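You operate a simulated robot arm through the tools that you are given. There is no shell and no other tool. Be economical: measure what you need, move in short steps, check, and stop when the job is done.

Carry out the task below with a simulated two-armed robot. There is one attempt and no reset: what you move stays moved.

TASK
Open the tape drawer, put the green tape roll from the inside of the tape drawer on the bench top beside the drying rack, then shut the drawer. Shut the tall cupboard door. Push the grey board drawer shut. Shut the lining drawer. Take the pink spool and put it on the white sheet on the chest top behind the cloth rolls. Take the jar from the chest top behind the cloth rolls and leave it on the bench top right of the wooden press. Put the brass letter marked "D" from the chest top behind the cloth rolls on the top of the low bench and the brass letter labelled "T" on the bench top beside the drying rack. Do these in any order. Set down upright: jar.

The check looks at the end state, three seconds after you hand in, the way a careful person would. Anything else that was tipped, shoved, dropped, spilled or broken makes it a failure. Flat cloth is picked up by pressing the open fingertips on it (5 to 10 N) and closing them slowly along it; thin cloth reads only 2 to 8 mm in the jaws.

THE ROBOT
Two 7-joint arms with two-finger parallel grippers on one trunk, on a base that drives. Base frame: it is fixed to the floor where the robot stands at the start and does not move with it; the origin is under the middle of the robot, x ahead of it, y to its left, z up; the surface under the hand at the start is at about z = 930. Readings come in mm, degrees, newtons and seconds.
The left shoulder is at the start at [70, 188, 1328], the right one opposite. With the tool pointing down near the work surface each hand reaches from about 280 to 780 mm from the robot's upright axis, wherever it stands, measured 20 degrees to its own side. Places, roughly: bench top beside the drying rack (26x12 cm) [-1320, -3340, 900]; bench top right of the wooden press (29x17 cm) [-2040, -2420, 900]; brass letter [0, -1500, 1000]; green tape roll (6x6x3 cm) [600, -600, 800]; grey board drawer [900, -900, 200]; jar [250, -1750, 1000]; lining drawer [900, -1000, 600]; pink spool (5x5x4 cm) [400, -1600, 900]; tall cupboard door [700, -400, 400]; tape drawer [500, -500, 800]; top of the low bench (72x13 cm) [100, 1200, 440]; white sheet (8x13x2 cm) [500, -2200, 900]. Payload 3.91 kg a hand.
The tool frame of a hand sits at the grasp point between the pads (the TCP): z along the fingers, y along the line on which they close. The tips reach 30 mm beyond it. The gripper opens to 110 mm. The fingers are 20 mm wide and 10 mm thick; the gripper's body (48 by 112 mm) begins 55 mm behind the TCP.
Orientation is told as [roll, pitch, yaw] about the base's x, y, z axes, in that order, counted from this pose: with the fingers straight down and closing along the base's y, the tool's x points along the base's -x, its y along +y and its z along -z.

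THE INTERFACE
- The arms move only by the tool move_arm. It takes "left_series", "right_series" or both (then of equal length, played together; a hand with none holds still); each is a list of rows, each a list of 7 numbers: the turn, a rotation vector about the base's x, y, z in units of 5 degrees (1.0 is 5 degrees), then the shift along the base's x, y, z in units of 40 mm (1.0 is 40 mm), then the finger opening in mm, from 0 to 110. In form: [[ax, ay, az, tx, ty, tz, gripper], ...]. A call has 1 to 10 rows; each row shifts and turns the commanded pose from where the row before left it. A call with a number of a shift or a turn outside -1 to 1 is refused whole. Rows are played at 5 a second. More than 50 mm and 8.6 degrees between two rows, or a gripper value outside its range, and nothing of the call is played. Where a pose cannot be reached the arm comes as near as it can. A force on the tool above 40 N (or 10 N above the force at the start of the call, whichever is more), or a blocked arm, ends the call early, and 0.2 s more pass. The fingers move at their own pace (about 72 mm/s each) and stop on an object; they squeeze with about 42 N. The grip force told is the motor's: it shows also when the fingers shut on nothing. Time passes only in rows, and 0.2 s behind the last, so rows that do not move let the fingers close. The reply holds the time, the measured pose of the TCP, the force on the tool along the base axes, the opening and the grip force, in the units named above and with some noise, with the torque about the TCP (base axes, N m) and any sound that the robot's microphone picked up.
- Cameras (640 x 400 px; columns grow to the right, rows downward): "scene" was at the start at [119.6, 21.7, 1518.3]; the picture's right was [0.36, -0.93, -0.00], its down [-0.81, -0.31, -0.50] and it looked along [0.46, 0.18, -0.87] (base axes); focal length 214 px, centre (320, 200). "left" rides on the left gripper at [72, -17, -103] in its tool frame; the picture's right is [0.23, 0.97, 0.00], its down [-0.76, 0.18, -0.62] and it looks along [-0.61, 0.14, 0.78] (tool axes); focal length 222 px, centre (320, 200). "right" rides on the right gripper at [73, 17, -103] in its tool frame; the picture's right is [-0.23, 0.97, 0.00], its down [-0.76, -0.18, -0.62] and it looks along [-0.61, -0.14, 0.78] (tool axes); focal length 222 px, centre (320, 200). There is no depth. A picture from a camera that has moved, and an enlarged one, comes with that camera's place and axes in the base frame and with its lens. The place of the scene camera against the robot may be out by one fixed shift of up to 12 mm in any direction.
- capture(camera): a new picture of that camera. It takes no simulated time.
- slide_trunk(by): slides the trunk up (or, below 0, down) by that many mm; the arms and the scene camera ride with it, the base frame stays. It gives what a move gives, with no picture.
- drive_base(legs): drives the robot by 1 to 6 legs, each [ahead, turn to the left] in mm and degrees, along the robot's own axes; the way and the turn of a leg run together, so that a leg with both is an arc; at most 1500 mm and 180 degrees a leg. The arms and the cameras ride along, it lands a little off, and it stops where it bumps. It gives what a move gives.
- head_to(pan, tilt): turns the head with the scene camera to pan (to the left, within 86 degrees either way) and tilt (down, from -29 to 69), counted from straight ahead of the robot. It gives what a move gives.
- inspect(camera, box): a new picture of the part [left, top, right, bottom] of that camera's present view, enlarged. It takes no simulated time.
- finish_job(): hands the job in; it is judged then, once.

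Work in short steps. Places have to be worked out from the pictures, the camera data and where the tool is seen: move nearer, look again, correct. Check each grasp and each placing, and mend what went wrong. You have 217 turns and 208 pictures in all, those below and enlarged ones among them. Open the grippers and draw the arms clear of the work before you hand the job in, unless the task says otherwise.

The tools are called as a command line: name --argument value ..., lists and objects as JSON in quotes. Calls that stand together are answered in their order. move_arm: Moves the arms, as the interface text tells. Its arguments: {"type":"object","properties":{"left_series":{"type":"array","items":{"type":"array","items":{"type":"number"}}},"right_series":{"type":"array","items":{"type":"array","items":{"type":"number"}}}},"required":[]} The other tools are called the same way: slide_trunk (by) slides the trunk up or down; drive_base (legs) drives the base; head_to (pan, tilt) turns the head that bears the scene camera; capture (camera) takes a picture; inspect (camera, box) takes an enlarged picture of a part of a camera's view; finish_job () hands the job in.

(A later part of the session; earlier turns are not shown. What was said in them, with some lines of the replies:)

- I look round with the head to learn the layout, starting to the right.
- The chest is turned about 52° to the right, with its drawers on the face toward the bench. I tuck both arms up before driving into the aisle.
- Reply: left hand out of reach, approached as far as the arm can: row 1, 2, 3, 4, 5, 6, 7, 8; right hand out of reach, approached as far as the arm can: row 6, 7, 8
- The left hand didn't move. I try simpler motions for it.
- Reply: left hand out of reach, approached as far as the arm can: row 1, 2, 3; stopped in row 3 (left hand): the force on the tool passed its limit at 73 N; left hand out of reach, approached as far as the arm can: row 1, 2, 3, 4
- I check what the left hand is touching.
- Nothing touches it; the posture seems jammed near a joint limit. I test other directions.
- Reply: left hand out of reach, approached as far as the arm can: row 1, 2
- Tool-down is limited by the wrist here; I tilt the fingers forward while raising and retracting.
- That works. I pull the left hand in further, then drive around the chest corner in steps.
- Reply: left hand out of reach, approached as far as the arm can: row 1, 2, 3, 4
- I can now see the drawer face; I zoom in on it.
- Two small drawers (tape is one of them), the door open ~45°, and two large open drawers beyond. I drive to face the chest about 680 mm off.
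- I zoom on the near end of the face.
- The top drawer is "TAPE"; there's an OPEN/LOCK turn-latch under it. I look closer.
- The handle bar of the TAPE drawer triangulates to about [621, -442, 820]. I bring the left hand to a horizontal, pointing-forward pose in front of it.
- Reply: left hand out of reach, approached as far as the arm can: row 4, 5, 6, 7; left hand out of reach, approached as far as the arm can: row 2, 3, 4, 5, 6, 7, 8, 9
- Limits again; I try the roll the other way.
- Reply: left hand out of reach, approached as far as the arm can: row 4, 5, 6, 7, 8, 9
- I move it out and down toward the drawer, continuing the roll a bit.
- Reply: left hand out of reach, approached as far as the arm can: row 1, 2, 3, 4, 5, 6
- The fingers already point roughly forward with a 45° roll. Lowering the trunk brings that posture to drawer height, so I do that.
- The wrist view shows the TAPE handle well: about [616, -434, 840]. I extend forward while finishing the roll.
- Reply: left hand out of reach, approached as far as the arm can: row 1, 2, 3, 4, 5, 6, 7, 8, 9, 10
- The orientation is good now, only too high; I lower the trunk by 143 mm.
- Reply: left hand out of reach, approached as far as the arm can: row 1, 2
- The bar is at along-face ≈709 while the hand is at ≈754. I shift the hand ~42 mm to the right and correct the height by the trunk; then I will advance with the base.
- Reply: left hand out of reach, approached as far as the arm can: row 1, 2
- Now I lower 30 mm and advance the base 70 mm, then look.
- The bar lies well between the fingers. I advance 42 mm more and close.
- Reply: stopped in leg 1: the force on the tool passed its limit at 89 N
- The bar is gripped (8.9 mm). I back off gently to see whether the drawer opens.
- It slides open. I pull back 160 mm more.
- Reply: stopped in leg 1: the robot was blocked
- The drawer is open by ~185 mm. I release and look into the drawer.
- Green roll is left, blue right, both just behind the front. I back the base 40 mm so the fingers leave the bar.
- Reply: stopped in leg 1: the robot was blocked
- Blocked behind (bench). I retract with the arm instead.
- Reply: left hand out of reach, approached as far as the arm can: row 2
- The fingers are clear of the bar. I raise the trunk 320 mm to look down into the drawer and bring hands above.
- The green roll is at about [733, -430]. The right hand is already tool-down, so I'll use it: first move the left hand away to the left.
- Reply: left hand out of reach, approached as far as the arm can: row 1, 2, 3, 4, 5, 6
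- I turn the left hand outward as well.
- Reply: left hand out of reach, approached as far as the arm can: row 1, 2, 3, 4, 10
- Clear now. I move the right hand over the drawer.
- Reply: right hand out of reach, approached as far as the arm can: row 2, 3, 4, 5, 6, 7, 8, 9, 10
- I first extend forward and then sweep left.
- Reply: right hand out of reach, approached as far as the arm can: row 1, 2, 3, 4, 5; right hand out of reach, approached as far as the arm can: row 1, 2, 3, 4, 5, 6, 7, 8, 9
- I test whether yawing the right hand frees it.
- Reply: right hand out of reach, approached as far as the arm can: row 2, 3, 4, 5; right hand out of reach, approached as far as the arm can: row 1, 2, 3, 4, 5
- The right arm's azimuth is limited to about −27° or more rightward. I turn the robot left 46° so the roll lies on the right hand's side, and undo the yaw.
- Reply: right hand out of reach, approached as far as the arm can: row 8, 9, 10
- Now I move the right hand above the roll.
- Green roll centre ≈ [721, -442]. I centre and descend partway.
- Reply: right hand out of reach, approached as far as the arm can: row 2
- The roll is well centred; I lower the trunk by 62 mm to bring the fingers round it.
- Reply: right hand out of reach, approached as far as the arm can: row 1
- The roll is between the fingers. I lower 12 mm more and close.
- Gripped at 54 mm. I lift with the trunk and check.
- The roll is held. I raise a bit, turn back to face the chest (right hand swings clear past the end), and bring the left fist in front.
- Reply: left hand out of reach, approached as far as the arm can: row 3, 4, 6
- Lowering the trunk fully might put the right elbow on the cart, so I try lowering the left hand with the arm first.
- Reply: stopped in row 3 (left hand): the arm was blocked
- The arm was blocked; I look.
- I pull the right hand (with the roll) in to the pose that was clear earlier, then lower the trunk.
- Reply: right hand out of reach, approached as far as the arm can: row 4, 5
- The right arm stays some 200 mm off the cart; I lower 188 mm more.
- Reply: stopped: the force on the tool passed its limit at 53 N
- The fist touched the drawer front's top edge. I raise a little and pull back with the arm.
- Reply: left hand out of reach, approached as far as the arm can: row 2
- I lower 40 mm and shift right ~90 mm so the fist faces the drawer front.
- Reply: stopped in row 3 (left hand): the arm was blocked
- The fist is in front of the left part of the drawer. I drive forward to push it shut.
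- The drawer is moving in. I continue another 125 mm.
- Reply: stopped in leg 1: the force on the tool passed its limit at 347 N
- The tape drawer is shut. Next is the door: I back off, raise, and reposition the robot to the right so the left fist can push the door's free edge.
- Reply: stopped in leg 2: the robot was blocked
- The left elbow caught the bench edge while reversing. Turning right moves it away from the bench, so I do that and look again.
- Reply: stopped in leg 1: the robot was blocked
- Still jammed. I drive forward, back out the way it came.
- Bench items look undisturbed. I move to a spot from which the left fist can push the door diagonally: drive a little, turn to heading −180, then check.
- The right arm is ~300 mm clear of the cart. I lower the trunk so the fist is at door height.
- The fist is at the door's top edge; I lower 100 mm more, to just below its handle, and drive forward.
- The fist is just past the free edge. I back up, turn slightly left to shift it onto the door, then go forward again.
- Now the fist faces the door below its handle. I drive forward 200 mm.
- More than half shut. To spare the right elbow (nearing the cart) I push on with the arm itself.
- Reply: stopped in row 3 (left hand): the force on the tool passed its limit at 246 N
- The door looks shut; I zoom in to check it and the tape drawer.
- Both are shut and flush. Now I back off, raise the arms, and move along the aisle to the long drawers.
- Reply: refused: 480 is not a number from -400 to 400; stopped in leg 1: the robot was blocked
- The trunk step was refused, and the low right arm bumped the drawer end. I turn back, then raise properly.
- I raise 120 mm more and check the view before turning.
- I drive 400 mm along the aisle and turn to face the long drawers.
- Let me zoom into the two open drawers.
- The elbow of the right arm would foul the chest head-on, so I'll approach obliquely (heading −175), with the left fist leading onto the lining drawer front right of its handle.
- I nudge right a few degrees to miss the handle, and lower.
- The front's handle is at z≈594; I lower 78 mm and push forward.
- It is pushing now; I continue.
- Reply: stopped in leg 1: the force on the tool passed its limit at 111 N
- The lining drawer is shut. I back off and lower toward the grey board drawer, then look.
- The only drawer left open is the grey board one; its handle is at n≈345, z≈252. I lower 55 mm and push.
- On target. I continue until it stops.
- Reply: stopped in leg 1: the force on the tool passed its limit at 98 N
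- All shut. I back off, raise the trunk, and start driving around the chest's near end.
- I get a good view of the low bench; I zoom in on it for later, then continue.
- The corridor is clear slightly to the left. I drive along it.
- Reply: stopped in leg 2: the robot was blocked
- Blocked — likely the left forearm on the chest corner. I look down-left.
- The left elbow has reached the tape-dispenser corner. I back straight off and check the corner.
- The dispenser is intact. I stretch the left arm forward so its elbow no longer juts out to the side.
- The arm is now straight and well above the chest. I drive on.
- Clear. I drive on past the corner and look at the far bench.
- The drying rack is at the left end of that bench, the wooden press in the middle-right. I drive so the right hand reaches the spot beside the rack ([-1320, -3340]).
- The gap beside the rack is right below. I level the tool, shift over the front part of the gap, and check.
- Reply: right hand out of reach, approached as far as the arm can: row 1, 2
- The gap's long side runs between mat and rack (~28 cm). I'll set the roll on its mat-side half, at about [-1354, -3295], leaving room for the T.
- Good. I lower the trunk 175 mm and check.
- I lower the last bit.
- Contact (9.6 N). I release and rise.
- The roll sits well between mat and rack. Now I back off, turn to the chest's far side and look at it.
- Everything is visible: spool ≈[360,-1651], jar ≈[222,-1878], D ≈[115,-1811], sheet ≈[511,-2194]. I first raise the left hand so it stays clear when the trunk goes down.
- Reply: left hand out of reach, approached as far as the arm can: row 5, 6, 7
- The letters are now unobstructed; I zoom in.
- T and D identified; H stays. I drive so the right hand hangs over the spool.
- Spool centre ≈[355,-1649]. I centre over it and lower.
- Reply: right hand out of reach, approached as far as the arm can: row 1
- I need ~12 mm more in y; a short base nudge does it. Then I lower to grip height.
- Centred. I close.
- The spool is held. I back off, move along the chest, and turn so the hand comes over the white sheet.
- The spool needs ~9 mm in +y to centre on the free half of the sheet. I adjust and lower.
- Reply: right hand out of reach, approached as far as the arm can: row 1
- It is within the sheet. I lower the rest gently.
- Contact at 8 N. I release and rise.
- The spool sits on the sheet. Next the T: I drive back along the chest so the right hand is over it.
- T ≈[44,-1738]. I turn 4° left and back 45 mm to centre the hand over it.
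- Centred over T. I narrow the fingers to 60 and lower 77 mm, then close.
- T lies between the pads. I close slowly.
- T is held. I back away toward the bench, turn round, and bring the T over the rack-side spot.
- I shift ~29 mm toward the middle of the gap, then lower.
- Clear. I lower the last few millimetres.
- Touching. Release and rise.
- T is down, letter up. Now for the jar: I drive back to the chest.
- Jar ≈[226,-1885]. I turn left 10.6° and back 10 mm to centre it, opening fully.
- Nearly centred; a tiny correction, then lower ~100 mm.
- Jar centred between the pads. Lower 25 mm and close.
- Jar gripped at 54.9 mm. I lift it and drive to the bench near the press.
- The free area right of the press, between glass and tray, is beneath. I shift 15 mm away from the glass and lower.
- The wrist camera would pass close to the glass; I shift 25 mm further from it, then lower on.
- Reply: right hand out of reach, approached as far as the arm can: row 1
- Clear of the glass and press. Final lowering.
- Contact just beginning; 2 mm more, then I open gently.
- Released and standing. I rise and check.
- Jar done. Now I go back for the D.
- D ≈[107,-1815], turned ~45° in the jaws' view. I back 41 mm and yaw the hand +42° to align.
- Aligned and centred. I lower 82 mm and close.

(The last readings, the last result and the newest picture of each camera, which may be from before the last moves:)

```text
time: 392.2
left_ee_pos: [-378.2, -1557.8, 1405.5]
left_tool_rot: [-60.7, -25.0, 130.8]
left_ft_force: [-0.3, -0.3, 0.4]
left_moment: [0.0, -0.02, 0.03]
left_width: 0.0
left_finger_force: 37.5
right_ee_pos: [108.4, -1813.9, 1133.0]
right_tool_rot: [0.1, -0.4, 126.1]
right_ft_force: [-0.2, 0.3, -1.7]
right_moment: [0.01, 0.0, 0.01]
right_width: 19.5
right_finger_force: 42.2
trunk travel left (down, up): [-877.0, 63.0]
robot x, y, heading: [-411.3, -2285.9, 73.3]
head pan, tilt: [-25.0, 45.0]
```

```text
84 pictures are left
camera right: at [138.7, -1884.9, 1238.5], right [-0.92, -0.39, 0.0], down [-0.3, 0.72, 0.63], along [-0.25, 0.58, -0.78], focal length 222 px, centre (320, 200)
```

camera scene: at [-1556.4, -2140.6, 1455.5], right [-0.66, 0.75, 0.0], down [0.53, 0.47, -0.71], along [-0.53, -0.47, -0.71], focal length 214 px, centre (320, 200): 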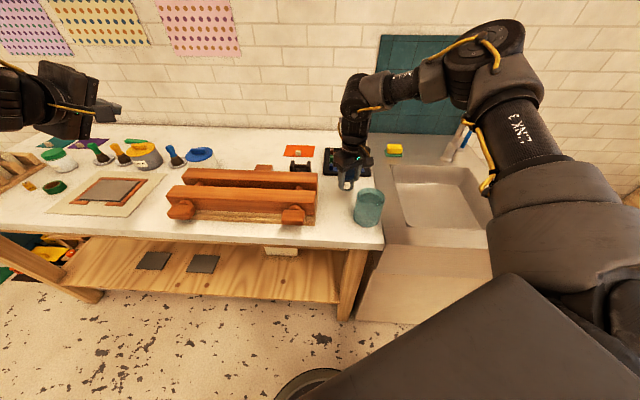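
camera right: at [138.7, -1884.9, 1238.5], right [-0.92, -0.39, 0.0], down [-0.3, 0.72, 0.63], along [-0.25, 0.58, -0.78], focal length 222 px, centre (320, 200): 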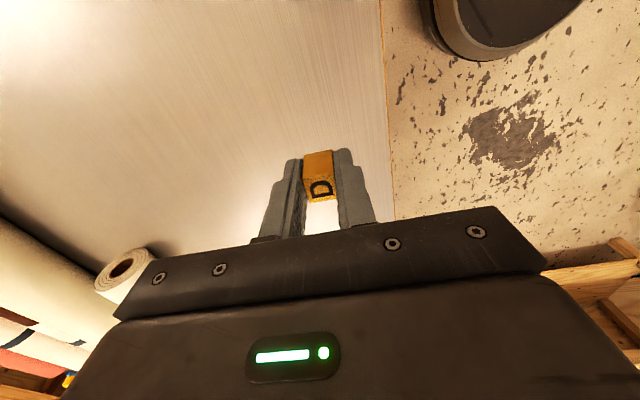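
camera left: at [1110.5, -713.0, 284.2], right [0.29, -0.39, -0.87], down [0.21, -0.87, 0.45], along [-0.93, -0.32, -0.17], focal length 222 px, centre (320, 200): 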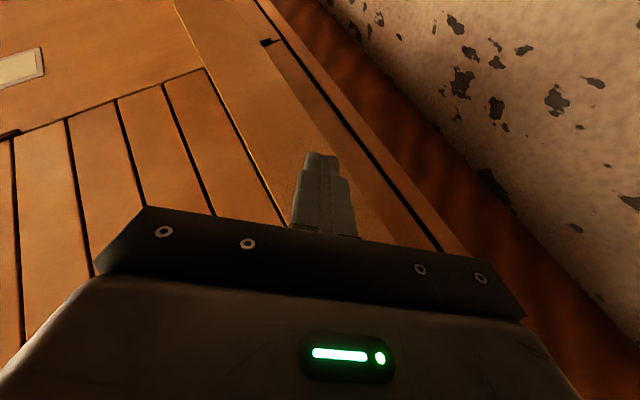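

D is held. I drive back around the chest's near end toward the low bench.

drive_base --legs '[[0, 52.5], [1092, 0], [0, -54.8], [677, 0], [0, -34.3]]'

head_to --pan 0 --tilt 35

capture --camera "scene"

```text
time: 407.6
left_ee_pos: [-376.1, -183.3, 1403.8]
left_tool_rot: [-60.7, -25.0, 94.6]
left_ft_force: [0.3, -0.7, 0.4]
left_moment: [0.02, -0.01, 0.0]
left_width: 0.3
left_finger_force: 37.2
right_ee_pos: [-136.6, -678.6, 1134.9]
right_tool_rot: [0.2, -0.3, 89.7]
right_ft_force: [-0.2, -0.1, 0.0]
right_moment: [-0.03, 0.03, 0.0]
right_width: 19.6
right_finger_force: 41.6
trunk travel left (down, up): [-877.0, 63.0]
robot x, y, heading: [-836.1, -748.1, 37.3]
head pan, tilt: [-25.0, 45.0]
```

```text
time: 408.5
left_ee_pos: [-376.1, -185.4, 1405.4]
left_tool_rot: [-60.8, -25.0, 94.7]
left_ft_force: [-0.2, 0.7, -0.5]
left_moment: [0.0, 0.01, 0.02]
left_width: 0.0
left_finger_force: 37.4
right_ee_pos: [-135.7, -679.4, 1135.0]
right_tool_rot: [0.1, -0.5, 89.6]
right_ft_force: [-0.2, -0.2, -1.0]
right_moment: [-0.02, -0.01, 0.0]
right_width: 19.4
right_finger_force: 42.6
trunk travel left (down, up): [-877.0, 63.0]
robot x, y, heading: [-835.8, -748.7, 37.4]
head pan, tilt: [0.0, 35.0]
```

```text
83 pictures are left
camera scene: at [-716.1, -666.3, 1591.2], right [0.6, -0.8, 0.0], down [-0.46, -0.35, -0.82], along [0.65, 0.49, -0.57], focal length 214 px, centre (320, 200)
```

scene: 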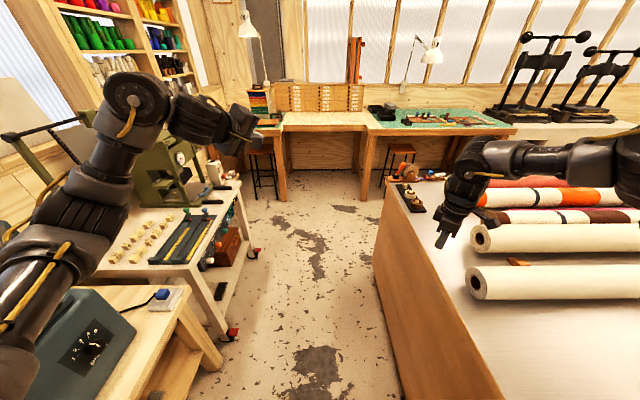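

The lane is clear on both sides. I continue to the open area near the low bench.

drive_base --legs '[[1000, 0], [600, 0], [0, 55], [440, 0]]'

head_to --pan 25 --tilt 50

capture --camera "scene"

```text
time: 421.4
left_ee_pos: [261.1, 1367.9, 1406.1]
left_tool_rot: [-60.8, -24.9, 148.0]
left_ft_force: [0.0, 0.5, -0.1]
left_moment: [0.03, 0.0, 0.0]
left_width: 0.1
left_finger_force: 37.8
right_ee_pos: [800.7, 1266.2, 1134.6]
right_tool_rot: [0.1, -0.4, 143.3]
right_ft_force: [-0.3, 0.1, -0.9]
right_moment: [0.04, -0.03, -0.01]
right_width: 19.2
right_finger_force: 41.5
trunk travel left (down, up): [-877.0, 63.0]
robot x, y, heading: [441.1, 667.6, 90.8]
head pan, tilt: [0.0, 35.0]
```

```text
time: 422.3
left_ee_pos: [260.7, 1371.4, 1404.6]
left_tool_rot: [-60.7, -25.1, 148.1]
left_ft_force: [0.5, 0.7, 0.4]
left_moment: [0.0, 0.02, -0.02]
left_width: 0.0
left_finger_force: 37.1
right_ee_pos: [801.3, 1268.2, 1133.9]
right_tool_rot: [0.2, -0.5, 143.3]
right_ft_force: [0.2, 0.7, -1.4]
right_moment: [-0.01, 0.03, 0.01]
right_width: 19.6
right_finger_force: 41.5
trunk travel left (down, up): [-877.0, 63.0]
robot x, y, heading: [441.2, 668.9, 90.8]
head pan, tilt: [25.0, 50.0]
```

```text
82 pictures are left
camera scene: at [414.5, 785.1, 1569.5], right [0.9, 0.43, 0.0], down [0.33, -0.69, -0.64], along [-0.28, 0.58, -0.77], focal length 214 px, centre (320, 200)
```

scene: 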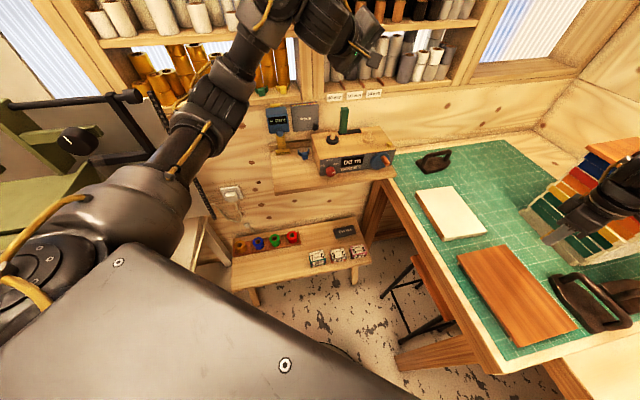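

The left hand is near the wall shelf, so I'll back off, swing round the free way, reverse toward the bench, and end facing along the wall with the bench on my right.

drive_base --legs '[[-250, 0], [0, -170.8], [-215, 0]]'

head_to --pan -80 --tilt 45

capture --camera "scene"

```text
time: 432.5
left_ee_pos: [686.3, -50.3, 1402.7]
left_tool_rot: [-60.6, -24.9, -24.3]
left_ft_force: [0.5, -0.1, 0.0]
left_moment: [0.01, 0.02, -0.01]
left_width: 0.0
left_finger_force: 37.5
right_ee_pos: [137.7, -18.7, 1133.5]
right_tool_rot: [0.4, -0.3, -29.1]
right_ft_force: [0.2, -0.1, -1.8]
right_moment: [0.08, 0.01, 0.0]
right_width: 19.3
right_finger_force: 41.8
trunk travel left (down, up): [-877.0, 63.0]
robot x, y, heading: [411.1, 629.5, -81.7]
head pan, tilt: [25.0, 50.0]
```

```text
time: 434.3
left_ee_pos: [685.6, -46.5, 1404.8]
left_tool_rot: [-60.7, -24.9, -24.3]
left_ft_force: [0.6, -0.7, 0.2]
left_moment: [0.0, 0.0, 0.03]
left_width: 0.0
left_finger_force: 37.9
right_ee_pos: [136.5, -15.7, 1133.8]
right_tool_rot: [0.2, -0.4, -29.1]
right_ft_force: [0.2, -0.3, -1.7]
right_moment: [0.02, 0.0, -0.01]
right_width: 19.5
right_finger_force: 41.7
trunk travel left (down, up): [-877.0, 63.0]
robot x, y, heading: [412.0, 627.5, -82.1]
head pan, tilt: [-80.0, 45.0]
```

```text
81 pictures are left
camera scene: at [350.4, 549.9, 1576.4], right [-0.31, 0.95, 0.0], down [0.67, 0.22, -0.71], along [-0.67, -0.22, -0.71], focal length 214 px, centre (320, 200)
```

scene: 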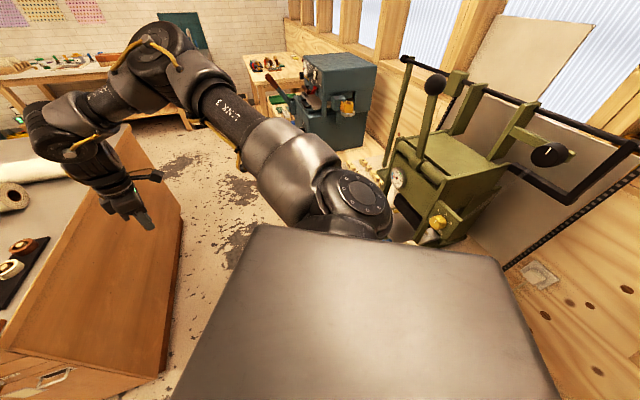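

The press is close by on that side; I first swing the left arm out to the left so it will stay over free floor.

move_arm --left_series '[[0, 0, 0.8, 0.9, 0.5, 0, 0], [0, 0, 0.8, 0.9, 0.6, 0, 0], [0, 0, 0.8, 0.85, 0.7, 0, 0], [0, 0, 0.8, 0.8, 0.8, 0, 0], [0, 0, 0.8, 0.75, 0.85, 0, 0], [0, 0, 0.8, 0.7, 0.9, 0, 0], [0, 0, 0.8, 0.6, 0.95, 0, 0], [0, 0, 0.8, 0.5, 0.95, 0, 0], [0, 0, 0.8, 0.4, 1, 0, 0], [0, 0, 0.8, 0.3, 1, 0, 0]]'

head_to --pan 50 --tilt 40

capture --camera "scene"

```text
time: 436.5
left_ee_pos: [1095.7, 141.6, 1345.3]
left_tool_rot: [-61.0, -25.0, 15.6]
left_ft_force: [0.3, 1.0, 0.1]
left_moment: [0.01, 0.0, -0.02]
left_width: 0.0
left_finger_force: 38.3
left hand out of reach, approached as far as the arm can: row 1, 2, 3, 4, 5, 6, 7, 8, 9, 10
right_ee_pos: [136.2, -13.6, 1136.8]
right_tool_rot: [0.0, -0.5, -29.0]
right_ft_force: [0.0, 0.6, -0.7]
right_moment: [0.0, 0.02, -0.01]
right_width: 19.4
right_finger_force: 42.0
trunk travel left (down, up): [-877.0, 63.0]
robot x, y, heading: [414.5, 625.6, -81.9]
head pan, tilt: [-80.0, 45.0]
```

```text
time: 438.6
left_ee_pos: [1095.1, 140.1, 1345.2]
left_tool_rot: [-60.9, -25.1, 15.5]
left_ft_force: [-0.3, 0.1, -0.5]
left_moment: [0.01, 0.01, -0.03]
left_width: 0.0
left_finger_force: 37.7
right_ee_pos: [135.6, -14.8, 1135.0]
right_tool_rot: [0.1, -0.5, -29.2]
right_ft_force: [-0.8, 0.4, -1.3]
right_moment: [0.0, -0.02, 0.0]
right_width: 19.2
right_finger_force: 42.1
trunk travel left (down, up): [-877.0, 63.0]
robot x, y, heading: [412.3, 628.1, -81.8]
head pan, tilt: [50.0, 40.0]
```

```text
80 pictures are left
camera scene: at [499.9, 530.8, 1583.7], right [-0.53, -0.85, 0.0], down [-0.55, 0.34, -0.77], along [0.65, -0.4, -0.64], focal length 214 px, centre (320, 200)
```

scene: 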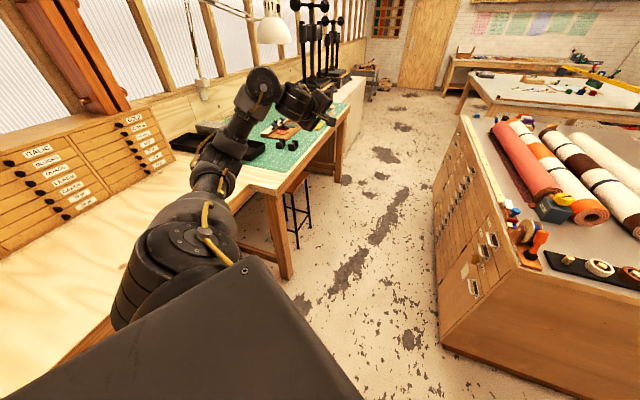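

I draw the left hand in ~200 mm, then move to a spot with swinging room.

move_arm --left_series '[[0, 0, 0, -0.85, 0.55, 0, 0], [0, 0, 0, -0.85, 0.55, 0, 0], [0, 0, 0, -0.85, 0.55, 0, 0], [0, 0, 0, -0.85, 0.55, 0, 0], [0, 0, 0, -0.85, 0.55, 0, 0], [0, 0, 0, -0.85, 0.55, 0, 0]]'

```text
time: 440.0
left_ee_pos: [1073.9, 188.3, 1267.9]
left_tool_rot: [-61.0, -25.1, 15.6]
left_ft_force: [-0.7, 0.7, 0.0]
left_moment: [0.01, -0.02, 0.0]
left_width: 0.0
left_finger_force: 37.7
left hand out of reach, approached as far as the arm can: row 1, 2, 3, 4, 5, 6
right_ee_pos: [136.5, -14.5, 1135.8]
right_tool_rot: [0.1, -0.5, -29.1]
right_ft_force: [-0.4, 0.1, -0.9]
right_moment: [-0.02, 0.02, 0.04]
right_width: 19.7
right_finger_force: 41.9
trunk travel left (down, up): [-877.0, 63.0]
robot x, y, heading: [413.2, 624.4, -81.6]
head pan, tilt: [50.0, 40.0]
```

I take a route that keeps both arms over free floor: forward, turn right, reverse, turn right to face the bench obliquely.

drive_base --legs '[[480, 0], [0, -58.7], [-453, 0], [0, -61.4]]'

head_to --pan -30 --tilt 40

capture --camera "scene"

```text
time: 450.5
left_ee_pos: [112.4, 89.9, 1268.5]
left_tool_rot: [-60.9, -25.1, -104.8]
left_ft_force: [1.1, 0.1, -1.3]
left_moment: [-0.03, -0.01, -0.02]
left_width: 0.0
left_finger_force: 37.7
right_ee_pos: [410.3, 1001.5, 1134.9]
right_tool_rot: [0.1, -0.5, -149.4]
right_ft_force: [-0.1, 0.3, -1.2]
right_moment: [0.03, 0.01, -0.03]
right_width: 19.6
right_finger_force: 41.7
trunk travel left (down, up): [-877.0, 63.0]
robot x, y, heading: [824.7, 441.4, 157.7]
head pan, tilt: [50.0, 40.0]
```

```text
time: 452.0
left_ee_pos: [112.6, 89.7, 1269.8]
left_tool_rot: [-60.9, -25.1, -104.8]
left_ft_force: [-0.5, 0.0, -0.9]
left_moment: [-0.02, 0.01, -0.03]
left_width: 0.0
left_finger_force: 37.9
right_ee_pos: [411.3, 1002.5, 1135.7]
right_tool_rot: [0.1, -0.5, -149.5]
right_ft_force: [-0.5, -0.2, 0.1]
right_moment: [-0.02, -0.02, 0.02]
right_width: 19.2
right_finger_force: 41.9
trunk travel left (down, up): [-877.0, 63.0]
robot x, y, heading: [826.0, 437.4, 157.9]
head pan, tilt: [-30.0, 40.0]
```

```text
79 pictures are left
camera scene: at [734.1, 522.0, 1583.7], right [0.79, 0.61, 0.0], down [0.39, -0.51, -0.77], along [-0.47, 0.6, -0.64], focal length 214 px, centre (320, 200)
```

scene: 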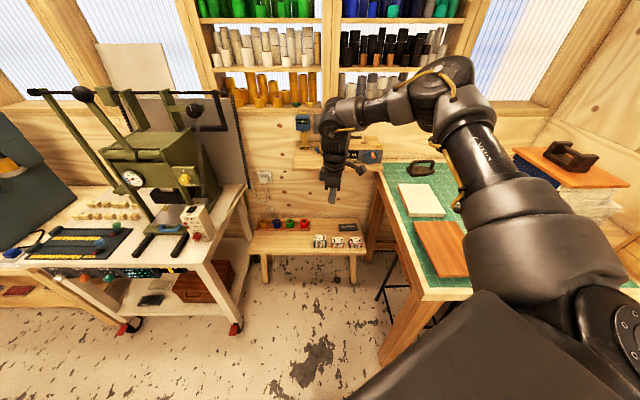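

Plenty of room to the wall. I drive forward 398 mm with the arms high, then check the right camera over the low bench.

drive_base --legs '[[398, 0]]'

capture --camera "right"

capture --camera "scene"

```text
time: 454.5
left_ee_pos: [-256.7, 236.4, 1270.1]
left_tool_rot: [-60.9, -25.1, -104.4]
left_ft_force: [0.1, 0.5, -1.2]
left_moment: [-0.03, 0.0, 0.02]
left_width: 0.0
left_finger_force: 37.8
right_ee_pos: [34.6, 1149.9, 1135.9]
right_tool_rot: [0.2, -0.6, -149.1]
right_ft_force: [0.2, 0.1, -0.7]
right_moment: [0.0, -0.01, -0.07]
right_width: 19.4
right_finger_force: 42.7
trunk travel left (down, up): [-877.0, 63.0]
robot x, y, heading: [452.6, 586.9, 158.3]
head pan, tilt: [-30.0, 40.0]
```

```text
78 pictures are left
camera right: at [107.3, 1172.2, 1239.5], right [0.31, -0.95, 0.0], down [-0.74, -0.23, 0.63], along [-0.6, -0.2, -0.78], focal length 222 px, centre (320, 200)
```

right: 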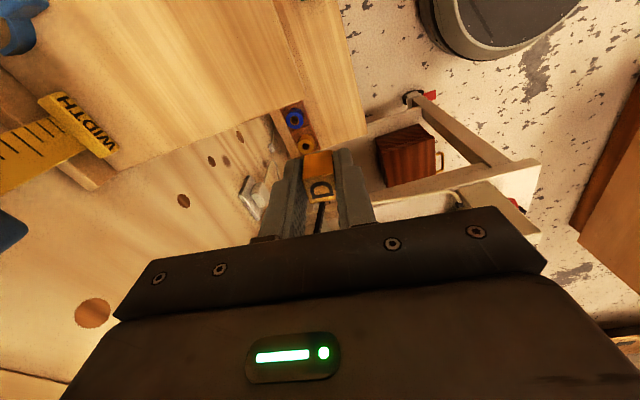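

```text
77 pictures are left
camera scene: at [361.7, 671.5, 1583.9], right [0.79, 0.62, 0.0], down [0.4, -0.51, -0.77], along [-0.47, 0.6, -0.64], focal length 214 px, centre (320, 200)
```

scene: 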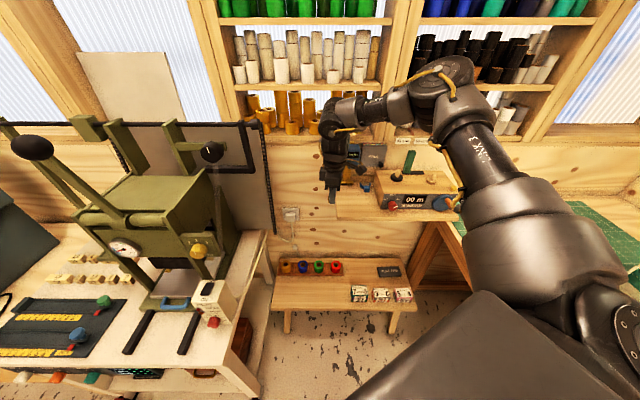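

The wall shelf with the clock is just beside the hand; I shift the hand toward the free left/front part of the bench by turning 6.5° and backing 25 mm.

drive_base --legs '[[0, 6.5], [-25, 0]]'

slide_trunk --by -150

capture --camera "right"

capture --camera "scene"

```text
time: 455.9
left_ee_pos: [-197.8, 154.0, 1265.6]
left_tool_rot: [-60.5, -25.2, -98.1]
left_ft_force: [-1.4, -0.5, -0.4]
left_moment: [0.02, -0.03, 0.01]
left_width: 0.0
left_finger_force: 38.1
right_ee_pos: [-9.2, 1094.8, 1130.7]
right_tool_rot: [0.4, -0.3, -142.6]
right_ft_force: [-1.1, -0.2, -1.7]
right_moment: [-0.03, -0.06, -0.02]
right_width: 19.2
right_finger_force: 42.2
trunk travel left (down, up): [-877.0, 63.0]
robot x, y, heading: [480.9, 580.0, 164.6]
head pan, tilt: [-30.0, 40.0]
```

```text
time: 457.6
left_ee_pos: [-191.3, 152.5, 1118.9]
left_tool_rot: [-60.8, -25.0, -98.1]
left_ft_force: [0.5, 0.1, 0.6]
left_moment: [-0.02, 0.0, -0.02]
left_width: 0.1
left_finger_force: 38.2
right_ee_pos: [-3.2, 1092.9, 984.8]
right_tool_rot: [0.1, -0.5, -142.6]
right_ft_force: [0.1, 0.2, -1.9]
right_moment: [-0.01, 0.0, -0.01]
right_width: 19.3
right_finger_force: 41.7
trunk travel left (down, up): [-727.0, 213.0]
robot x, y, heading: [476.0, 583.8, 164.9]
head pan, tilt: [-30.0, 40.0]
```

```text
76 pictures are left
camera right: at [66.4, 1123.1, 1088.7], right [0.41, -0.91, 0.0], down [-0.71, -0.32, 0.63], along [-0.57, -0.26, -0.78], focal length 222 px, centre (320, 200)
```

right: 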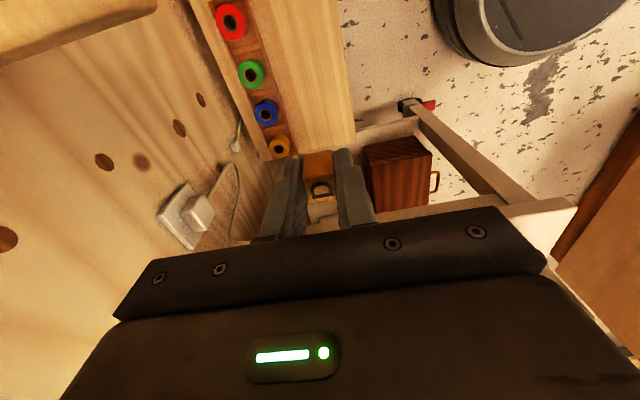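

```text
75 pictures are left
camera scene: at [375.3, 653.9, 1433.7], right [0.71, 0.7, 0.0], down [0.45, -0.46, -0.77], along [-0.54, 0.54, -0.64], focal length 214 px, centre (320, 200)
```

scene: 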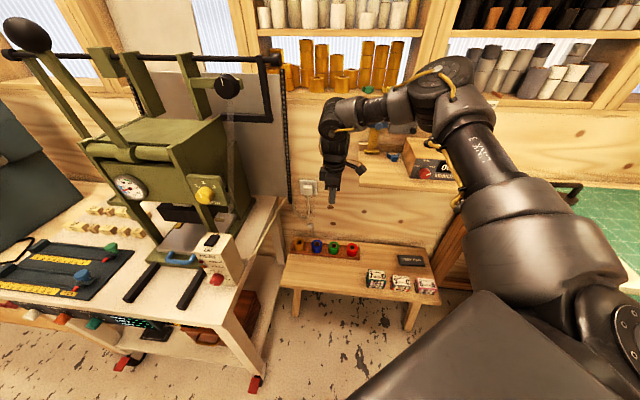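

Below the hand is the free front-left part of the low bench. I lower in steps while watching the shelf clearance.

slide_trunk --by -200

capture --camera "scene"

```text
time: 459.8
left_ee_pos: [-191.8, 152.2, 918.7]
left_tool_rot: [-60.9, -25.1, -98.1]
left_ft_force: [0.2, 0.2, -0.2]
left_moment: [-0.01, -0.05, -0.01]
left_width: 0.1
left_finger_force: 37.7
right_ee_pos: [-2.3, 1092.4, 784.8]
right_tool_rot: [0.1, -0.5, -142.6]
right_ft_force: [-0.5, 0.4, -0.9]
right_moment: [0.01, -0.01, 0.02]
right_width: 19.5
right_finger_force: 41.4
trunk travel left (down, up): [-527.0, 413.0]
robot x, y, heading: [472.4, 582.6, 164.5]
head pan, tilt: [-30.0, 40.0]
```

```text
74 pictures are left
camera scene: at [375.6, 653.8, 1233.8], right [0.71, 0.7, 0.0], down [0.45, -0.46, -0.77], along [-0.54, 0.55, -0.64], focal length 214 px, centre (320, 200)
```

scene: 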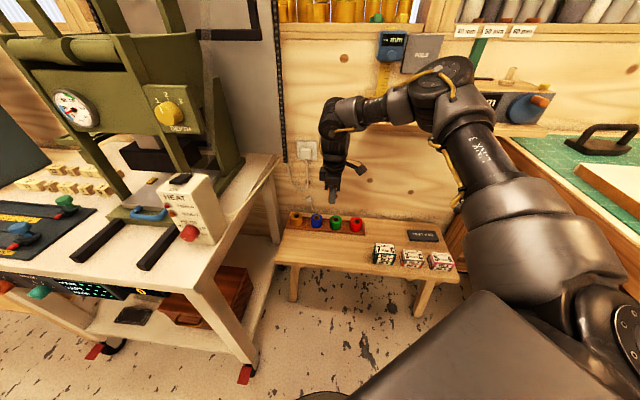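

Clear so far. Another 200 mm down.

slide_trunk --by -200

capture --camera "right"

```text
time: 461.9
left_ee_pos: [-190.5, 152.5, 718.6]
left_tool_rot: [-60.9, -25.1, -98.0]
left_ft_force: [0.0, -0.6, -0.3]
left_moment: [0.02, -0.03, 0.02]
left_width: 0.0
left_finger_force: 38.1
right_ee_pos: [-3.7, 1093.2, 584.5]
right_tool_rot: [0.1, -0.5, -142.7]
right_ft_force: [-0.9, -0.4, -1.2]
right_moment: [0.0, 0.01, -0.02]
right_width: 19.3
right_finger_force: 41.8
trunk travel left (down, up): [-327.0, 613.0]
robot x, y, heading: [477.2, 582.2, 164.7]
head pan, tilt: [-30.0, 40.0]
```

```text
73 pictures are left
camera right: at [66.7, 1123.0, 688.9], right [0.41, -0.91, 0.0], down [-0.71, -0.32, 0.63], along [-0.57, -0.26, -0.78], focal length 222 px, centre (320, 200)
```

right: 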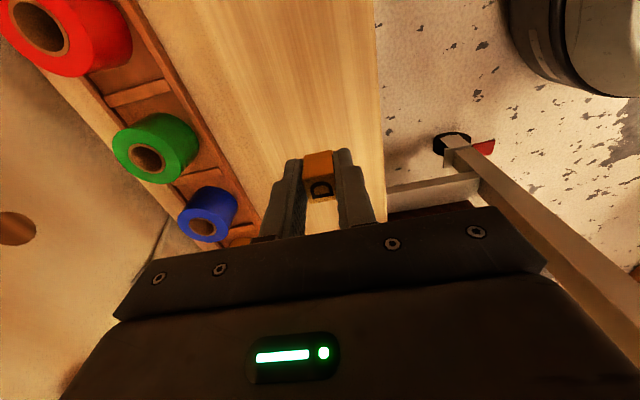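

Well placed on the bench top. I lower 100 mm, then the last millimetres.

slide_trunk --by -100

slide_trunk --by -6

capture --camera "right"

```text
time: 463.3
left_ee_pos: [-190.8, 153.1, 618.8]
left_tool_rot: [-60.9, -25.1, -98.0]
left_ft_force: [-0.1, -0.2, 0.0]
left_moment: [0.0, 0.0, -0.01]
left_width: 0.0
left_finger_force: 37.4
right_ee_pos: [-2.7, 1092.9, 485.1]
right_tool_rot: [0.2, -0.5, -142.6]
right_ft_force: [0.2, 0.3, -1.2]
right_moment: [-0.03, 0.02, 0.01]
right_width: 19.5
right_finger_force: 41.9
trunk travel left (down, up): [-227.0, 713.0]
robot x, y, heading: [481.5, 582.0, 164.7]
head pan, tilt: [-30.0, 40.0]
```

```text
time: 463.8
left_ee_pos: [-189.7, 152.3, 615.2]
left_tool_rot: [-61.1, -24.9, -97.8]
left_ft_force: [0.1, 0.6, -0.4]
left_moment: [0.01, -0.01, -0.02]
left_width: 0.2
left_finger_force: 37.1
right_ee_pos: [-2.9, 1091.9, 484.8]
right_tool_rot: [-0.4, -0.8, -142.6]
right_ft_force: [1.9, 5.7, 33.0]
right_moment: [0.12, -0.18, -0.05]
right_width: 19.3
right_finger_force: 41.6
trunk travel left (down, up): [-221.0, 719.0]
robot x, y, heading: [474.8, 585.0, 164.8]
head pan, tilt: [-30.0, 40.0]
```

```text
72 pictures are left
camera right: at [67.7, 1122.3, 588.0], right [0.41, -0.91, 0.0], down [-0.71, -0.32, 0.63], along [-0.58, -0.26, -0.77], focal length 222 px, centre (320, 200)
```

right: 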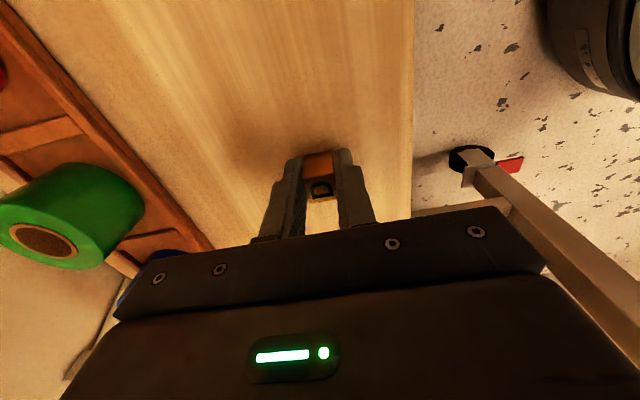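

Contact (33 N). I ease up 4 mm, release, and rise.

slide_trunk --by 5

move_arm --right_series '[[0, 0, 0, 0, 0, 0, 40], [0, 0, 0, 0, 0, 0, 50], [0, 0, 0, 0, 0, 0, 50]]'

slide_trunk --by 150

capture --camera "right"

```text
time: 464.4
left_ee_pos: [-190.7, 152.1, 617.6]
left_tool_rot: [-61.0, -25.1, -98.1]
left_ft_force: [0.4, -0.1, 0.4]
left_moment: [0.04, 0.02, -0.02]
left_width: 0.0
left_finger_force: 37.5
right_ee_pos: [-2.2, 1092.4, 484.8]
right_tool_rot: [-0.1, -0.5, -142.6]
right_ft_force: [-3.2, 6.1, 18.2]
right_moment: [0.19, 0.14, -0.02]
right_width: 19.1
right_finger_force: 42.0
trunk travel left (down, up): [-226.0, 714.0]
robot x, y, heading: [476.1, 582.4, 164.6]
head pan, tilt: [-30.0, 40.0]
```

```text
time: 465.2
left_ee_pos: [-190.4, 153.5, 617.3]
left_tool_rot: [-60.8, -25.0, -98.0]
left_ft_force: [0.1, -0.3, 0.1]
left_moment: [0.02, -0.03, 0.02]
left_width: 0.2
left_finger_force: 37.6
right_ee_pos: [-3.6, 1092.3, 484.4]
right_tool_rot: [0.2, -0.5, -142.5]
right_ft_force: [-0.4, 0.7, -1.0]
right_moment: [-0.01, 0.0, -0.02]
right_width: 50.0
right_finger_force: 0.1
trunk travel left (down, up): [-226.0, 714.0]
robot x, y, heading: [475.2, 577.6, 165.0]
head pan, tilt: [-30.0, 40.0]
```

```text
time: 466.9
left_ee_pos: [-190.1, 152.1, 768.3]
left_tool_rot: [-60.9, -25.1, -98.0]
left_ft_force: [-0.5, 0.5, -0.1]
left_moment: [0.01, -0.01, 0.0]
left_width: 0.1
left_finger_force: 37.5
right_ee_pos: [-3.2, 1093.8, 634.4]
right_tool_rot: [0.2, -0.6, -142.6]
right_ft_force: [-0.1, -0.1, -0.2]
right_moment: [0.0, -0.01, -0.01]
right_width: 50.3
right_finger_force: 0.0
trunk travel left (down, up): [-376.0, 564.0]
robot x, y, heading: [474.8, 585.3, 164.8]
head pan, tilt: [-30.0, 40.0]
```

```text
71 pictures are left
camera right: at [66.5, 1123.0, 737.6], right [0.41, -0.91, 0.0], down [-0.71, -0.32, 0.63], along [-0.57, -0.26, -0.78], focal length 222 px, centre (320, 200)
```

right: 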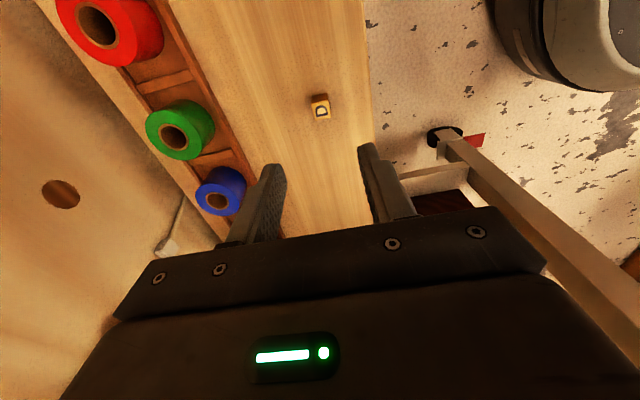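

D is on the low bench. I raise, open the left gripper, and back clear.

slide_trunk --by 400

move_arm --left_series '[[0, 0, 0, 0, 0, 0, 100], [0, 0, 0, 0, 0, 0, 100], [0, 0, 0, 0, 0, 0, 100], [0, 0, 0, 0, 0, 0, 100]]'

drive_base --legs '[[-350, 0]]'

head_to --pan -80 --tilt 40

capture --camera "scene"

head_to --pan 80 --tilt 40

capture --camera "scene"

```text
time: 470.8
left_ee_pos: [-189.9, 152.6, 1167.8]
left_tool_rot: [-60.9, -25.1, -98.0]
left_ft_force: [-0.2, -0.2, 0.0]
left_moment: [0.02, 0.05, 0.03]
left_width: 0.1
left_finger_force: 37.4
right_ee_pos: [-1.5, 1093.0, 1032.1]
right_tool_rot: [0.0, -0.5, -142.7]
right_ft_force: [-0.4, 0.4, 0.4]
right_moment: [-0.01, -0.02, 0.01]
right_width: 50.1
right_finger_force: 0.1
trunk travel left (down, up): [-776.0, 164.0]
robot x, y, heading: [478.7, 581.7, 164.8]
head pan, tilt: [-30.0, 40.0]
```

```text
time: 471.8
left_ee_pos: [-190.4, 153.4, 1167.4]
left_tool_rot: [-60.9, -25.1, -97.9]
left_ft_force: [0.1, 0.8, 0.0]
left_moment: [-0.01, -0.01, 0.05]
left_width: 100.4
left_finger_force: 0.1
right_ee_pos: [-2.3, 1093.7, 1032.9]
right_tool_rot: [0.1, -0.5, -142.6]
right_ft_force: [-0.2, 0.0, -0.1]
right_moment: [0.0, 0.0, 0.01]
right_width: 50.0
right_finger_force: 0.2
trunk travel left (down, up): [-776.0, 164.0]
robot x, y, heading: [475.7, 582.4, 164.7]
head pan, tilt: [-30.0, 40.0]
```

```text
time: 474.0
left_ee_pos: [143.2, 60.6, 1168.2]
left_tool_rot: [-60.8, -25.0, -98.1]
left_ft_force: [0.5, 0.1, -0.5]
left_moment: [0.01, 0.0, 0.01]
left_width: 100.1
left_finger_force: 0.1
right_ee_pos: [331.7, 1001.9, 1033.7]
right_tool_rot: [0.2, -0.4, -142.7]
right_ft_force: [0.3, 0.5, 1.1]
right_moment: [0.03, -0.02, 0.02]
right_width: 50.3
right_finger_force: 0.1
trunk travel left (down, up): [-776.0, 164.0]
robot x, y, heading: [812.5, 491.4, 164.4]
head pan, tilt: [-30.0, 40.0]
```

```text
time: 475.2
left_ee_pos: [143.7, 61.4, 1167.1]
left_tool_rot: [-60.9, -25.2, -98.0]
left_ft_force: [0.4, -0.2, -0.7]
left_moment: [-0.01, 0.0, -0.02]
left_width: 100.1
left_finger_force: 0.1
right_ee_pos: [333.4, 1001.8, 1034.6]
right_tool_rot: [0.2, -0.4, -142.7]
right_ft_force: [-0.6, 0.0, -0.7]
right_moment: [0.0, 0.0, 0.02]
right_width: 50.1
right_finger_force: 0.1
trunk travel left (down, up): [-776.0, 164.0]
robot x, y, heading: [813.7, 492.0, 164.7]
head pan, tilt: [-80.0, 40.0]
```

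```text
70 pictures are left
camera scene: at [778.4, 585.7, 1482.7], right [1.0, -0.09, 0.0], down [-0.06, -0.64, -0.77], along [0.07, 0.76, -0.64], focal length 214 px, centre (320, 200)
```

scene: 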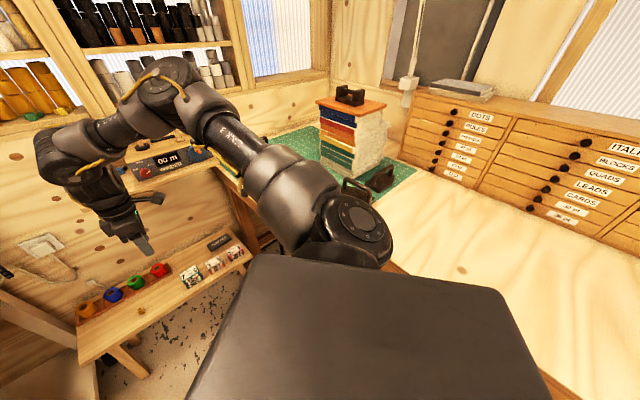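

```text
time: 477.6
left_ee_pos: [144.1, 61.3, 1167.4]
left_tool_rot: [-60.9, -25.2, -98.0]
left_ft_force: [1.0, 0.7, 0.5]
left_moment: [0.01, -0.02, 0.02]
left_width: 99.9
left_finger_force: 0.0
right_ee_pos: [331.7, 1000.1, 1033.5]
right_tool_rot: [0.0, -0.5, -142.6]
right_ft_force: [-0.1, -0.8, 0.3]
right_moment: [-0.01, 0.02, -0.03]
right_width: 50.2
right_finger_force: 0.1
trunk travel left (down, up): [-776.0, 164.0]
robot x, y, heading: [809.1, 489.4, 164.3]
head pan, tilt: [80.0, 40.0]
```

```text
69 pictures are left
camera scene: at [733.8, 424.3, 1482.7], right [-0.9, 0.43, 0.0], down [0.28, 0.58, -0.77], along [-0.33, -0.69, -0.64], focal length 214 px, centre (320, 200)
```

scene: 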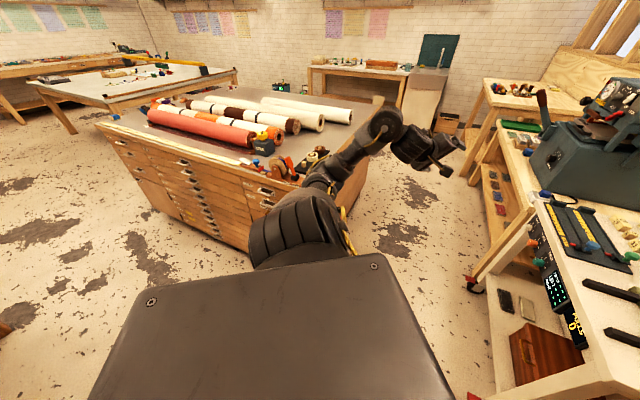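

I zoom to verify the chest face, then the D on the low bench.

inspect --camera "scene" --box '[90, 100, 330, 250]'

head_to --pan -50 --tilt 45

capture --camera "scene"

```text
2.67 times, centred on (210, 175) of scene
camera zoom: at [733.8, 424.3, 1482.7], right [-0.9, 0.43, 0.0], down [0.28, 0.58, -0.77], along [-0.33, -0.69, -0.64], focal length 572 px, centre (613, 267)
```

zoom: 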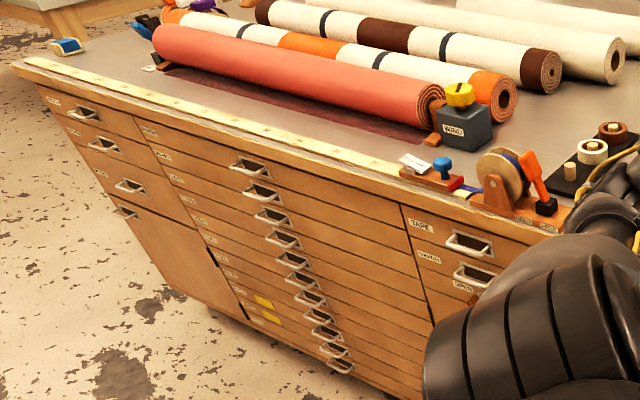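

```text
time: 479.8
left_ee_pos: [143.7, 61.0, 1168.3]
left_tool_rot: [-60.9, -25.1, -98.0]
left_ft_force: [0.3, 0.0, -0.5]
left_moment: [0.02, 0.01, -0.01]
left_width: 100.2
left_finger_force: 0.1
right_ee_pos: [332.1, 1001.1, 1034.0]
right_tool_rot: [0.1, -0.5, -142.7]
right_ft_force: [-0.3, 0.5, -0.3]
right_moment: [0.03, -0.01, 0.02]
right_width: 50.1
right_finger_force: 0.1
trunk travel left (down, up): [-776.0, 164.0]
robot x, y, heading: [810.9, 488.2, 164.7]
head pan, tilt: [-50.0, 45.0]
```

```text
67 pictures are left
camera scene: at [736.4, 575.0, 1475.5], right [0.91, 0.42, 0.0], down [0.29, -0.64, -0.71], along [-0.29, 0.64, -0.71], focal length 214 px, centre (320, 200)
```

scene: 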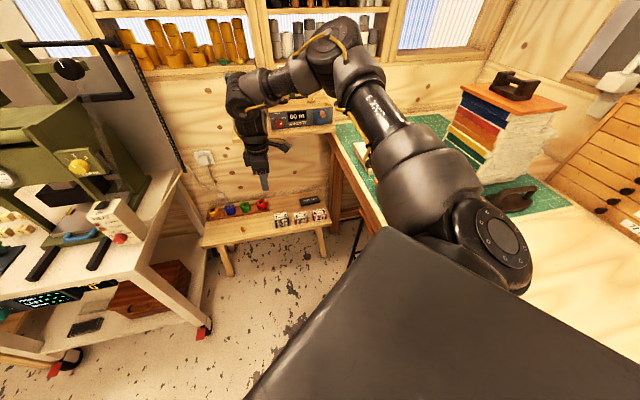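

inspect --camera "scene" --box '[185, 185, 345, 275]'

```text
4.00 times, centred on (265, 230) of scene
camera zoom: at [736.4, 575.0, 1475.5], right [0.91, 0.42, 0.0], down [0.29, -0.64, -0.71], along [-0.29, 0.64, -0.71], focal length 858 px, centre (540, 80)
```

zoom: 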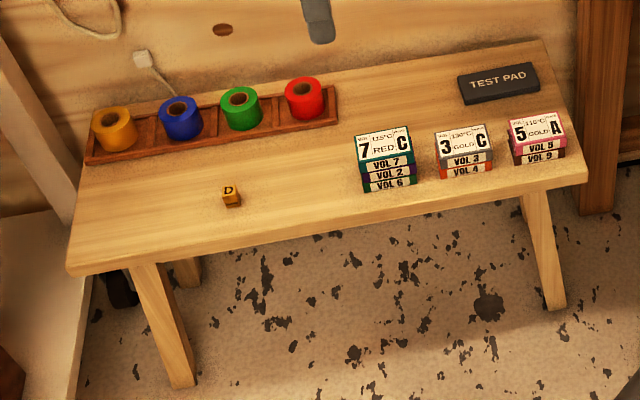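

The D rests upright on the low bench, all drawers and the door are flush shut, and both arms are clear with open grippers. I hand in.

finish_job

```text
The job is handed in.
```

I did every part of the task and handed it in; the result of the final check isn't back yet.

- **Drawers and door:** the tape, grey board and lining drawers and the tall cupboard door are all shut.
- **Beside the drying rack:** the green tape roll and the brass "T" are on the bench top there.
- **White sheet:** the pink spool is on it.
- **Right of the wooden press:** the jar stands upright there.
- **Low bench:** the brass "D" is on its top.

While driving I jammed once against the workbench in the drawer aisle and twice touched the chest with an arm. The parts I looked at afterwards seemed undisturbed, but I did not check the stools under that bench up close.
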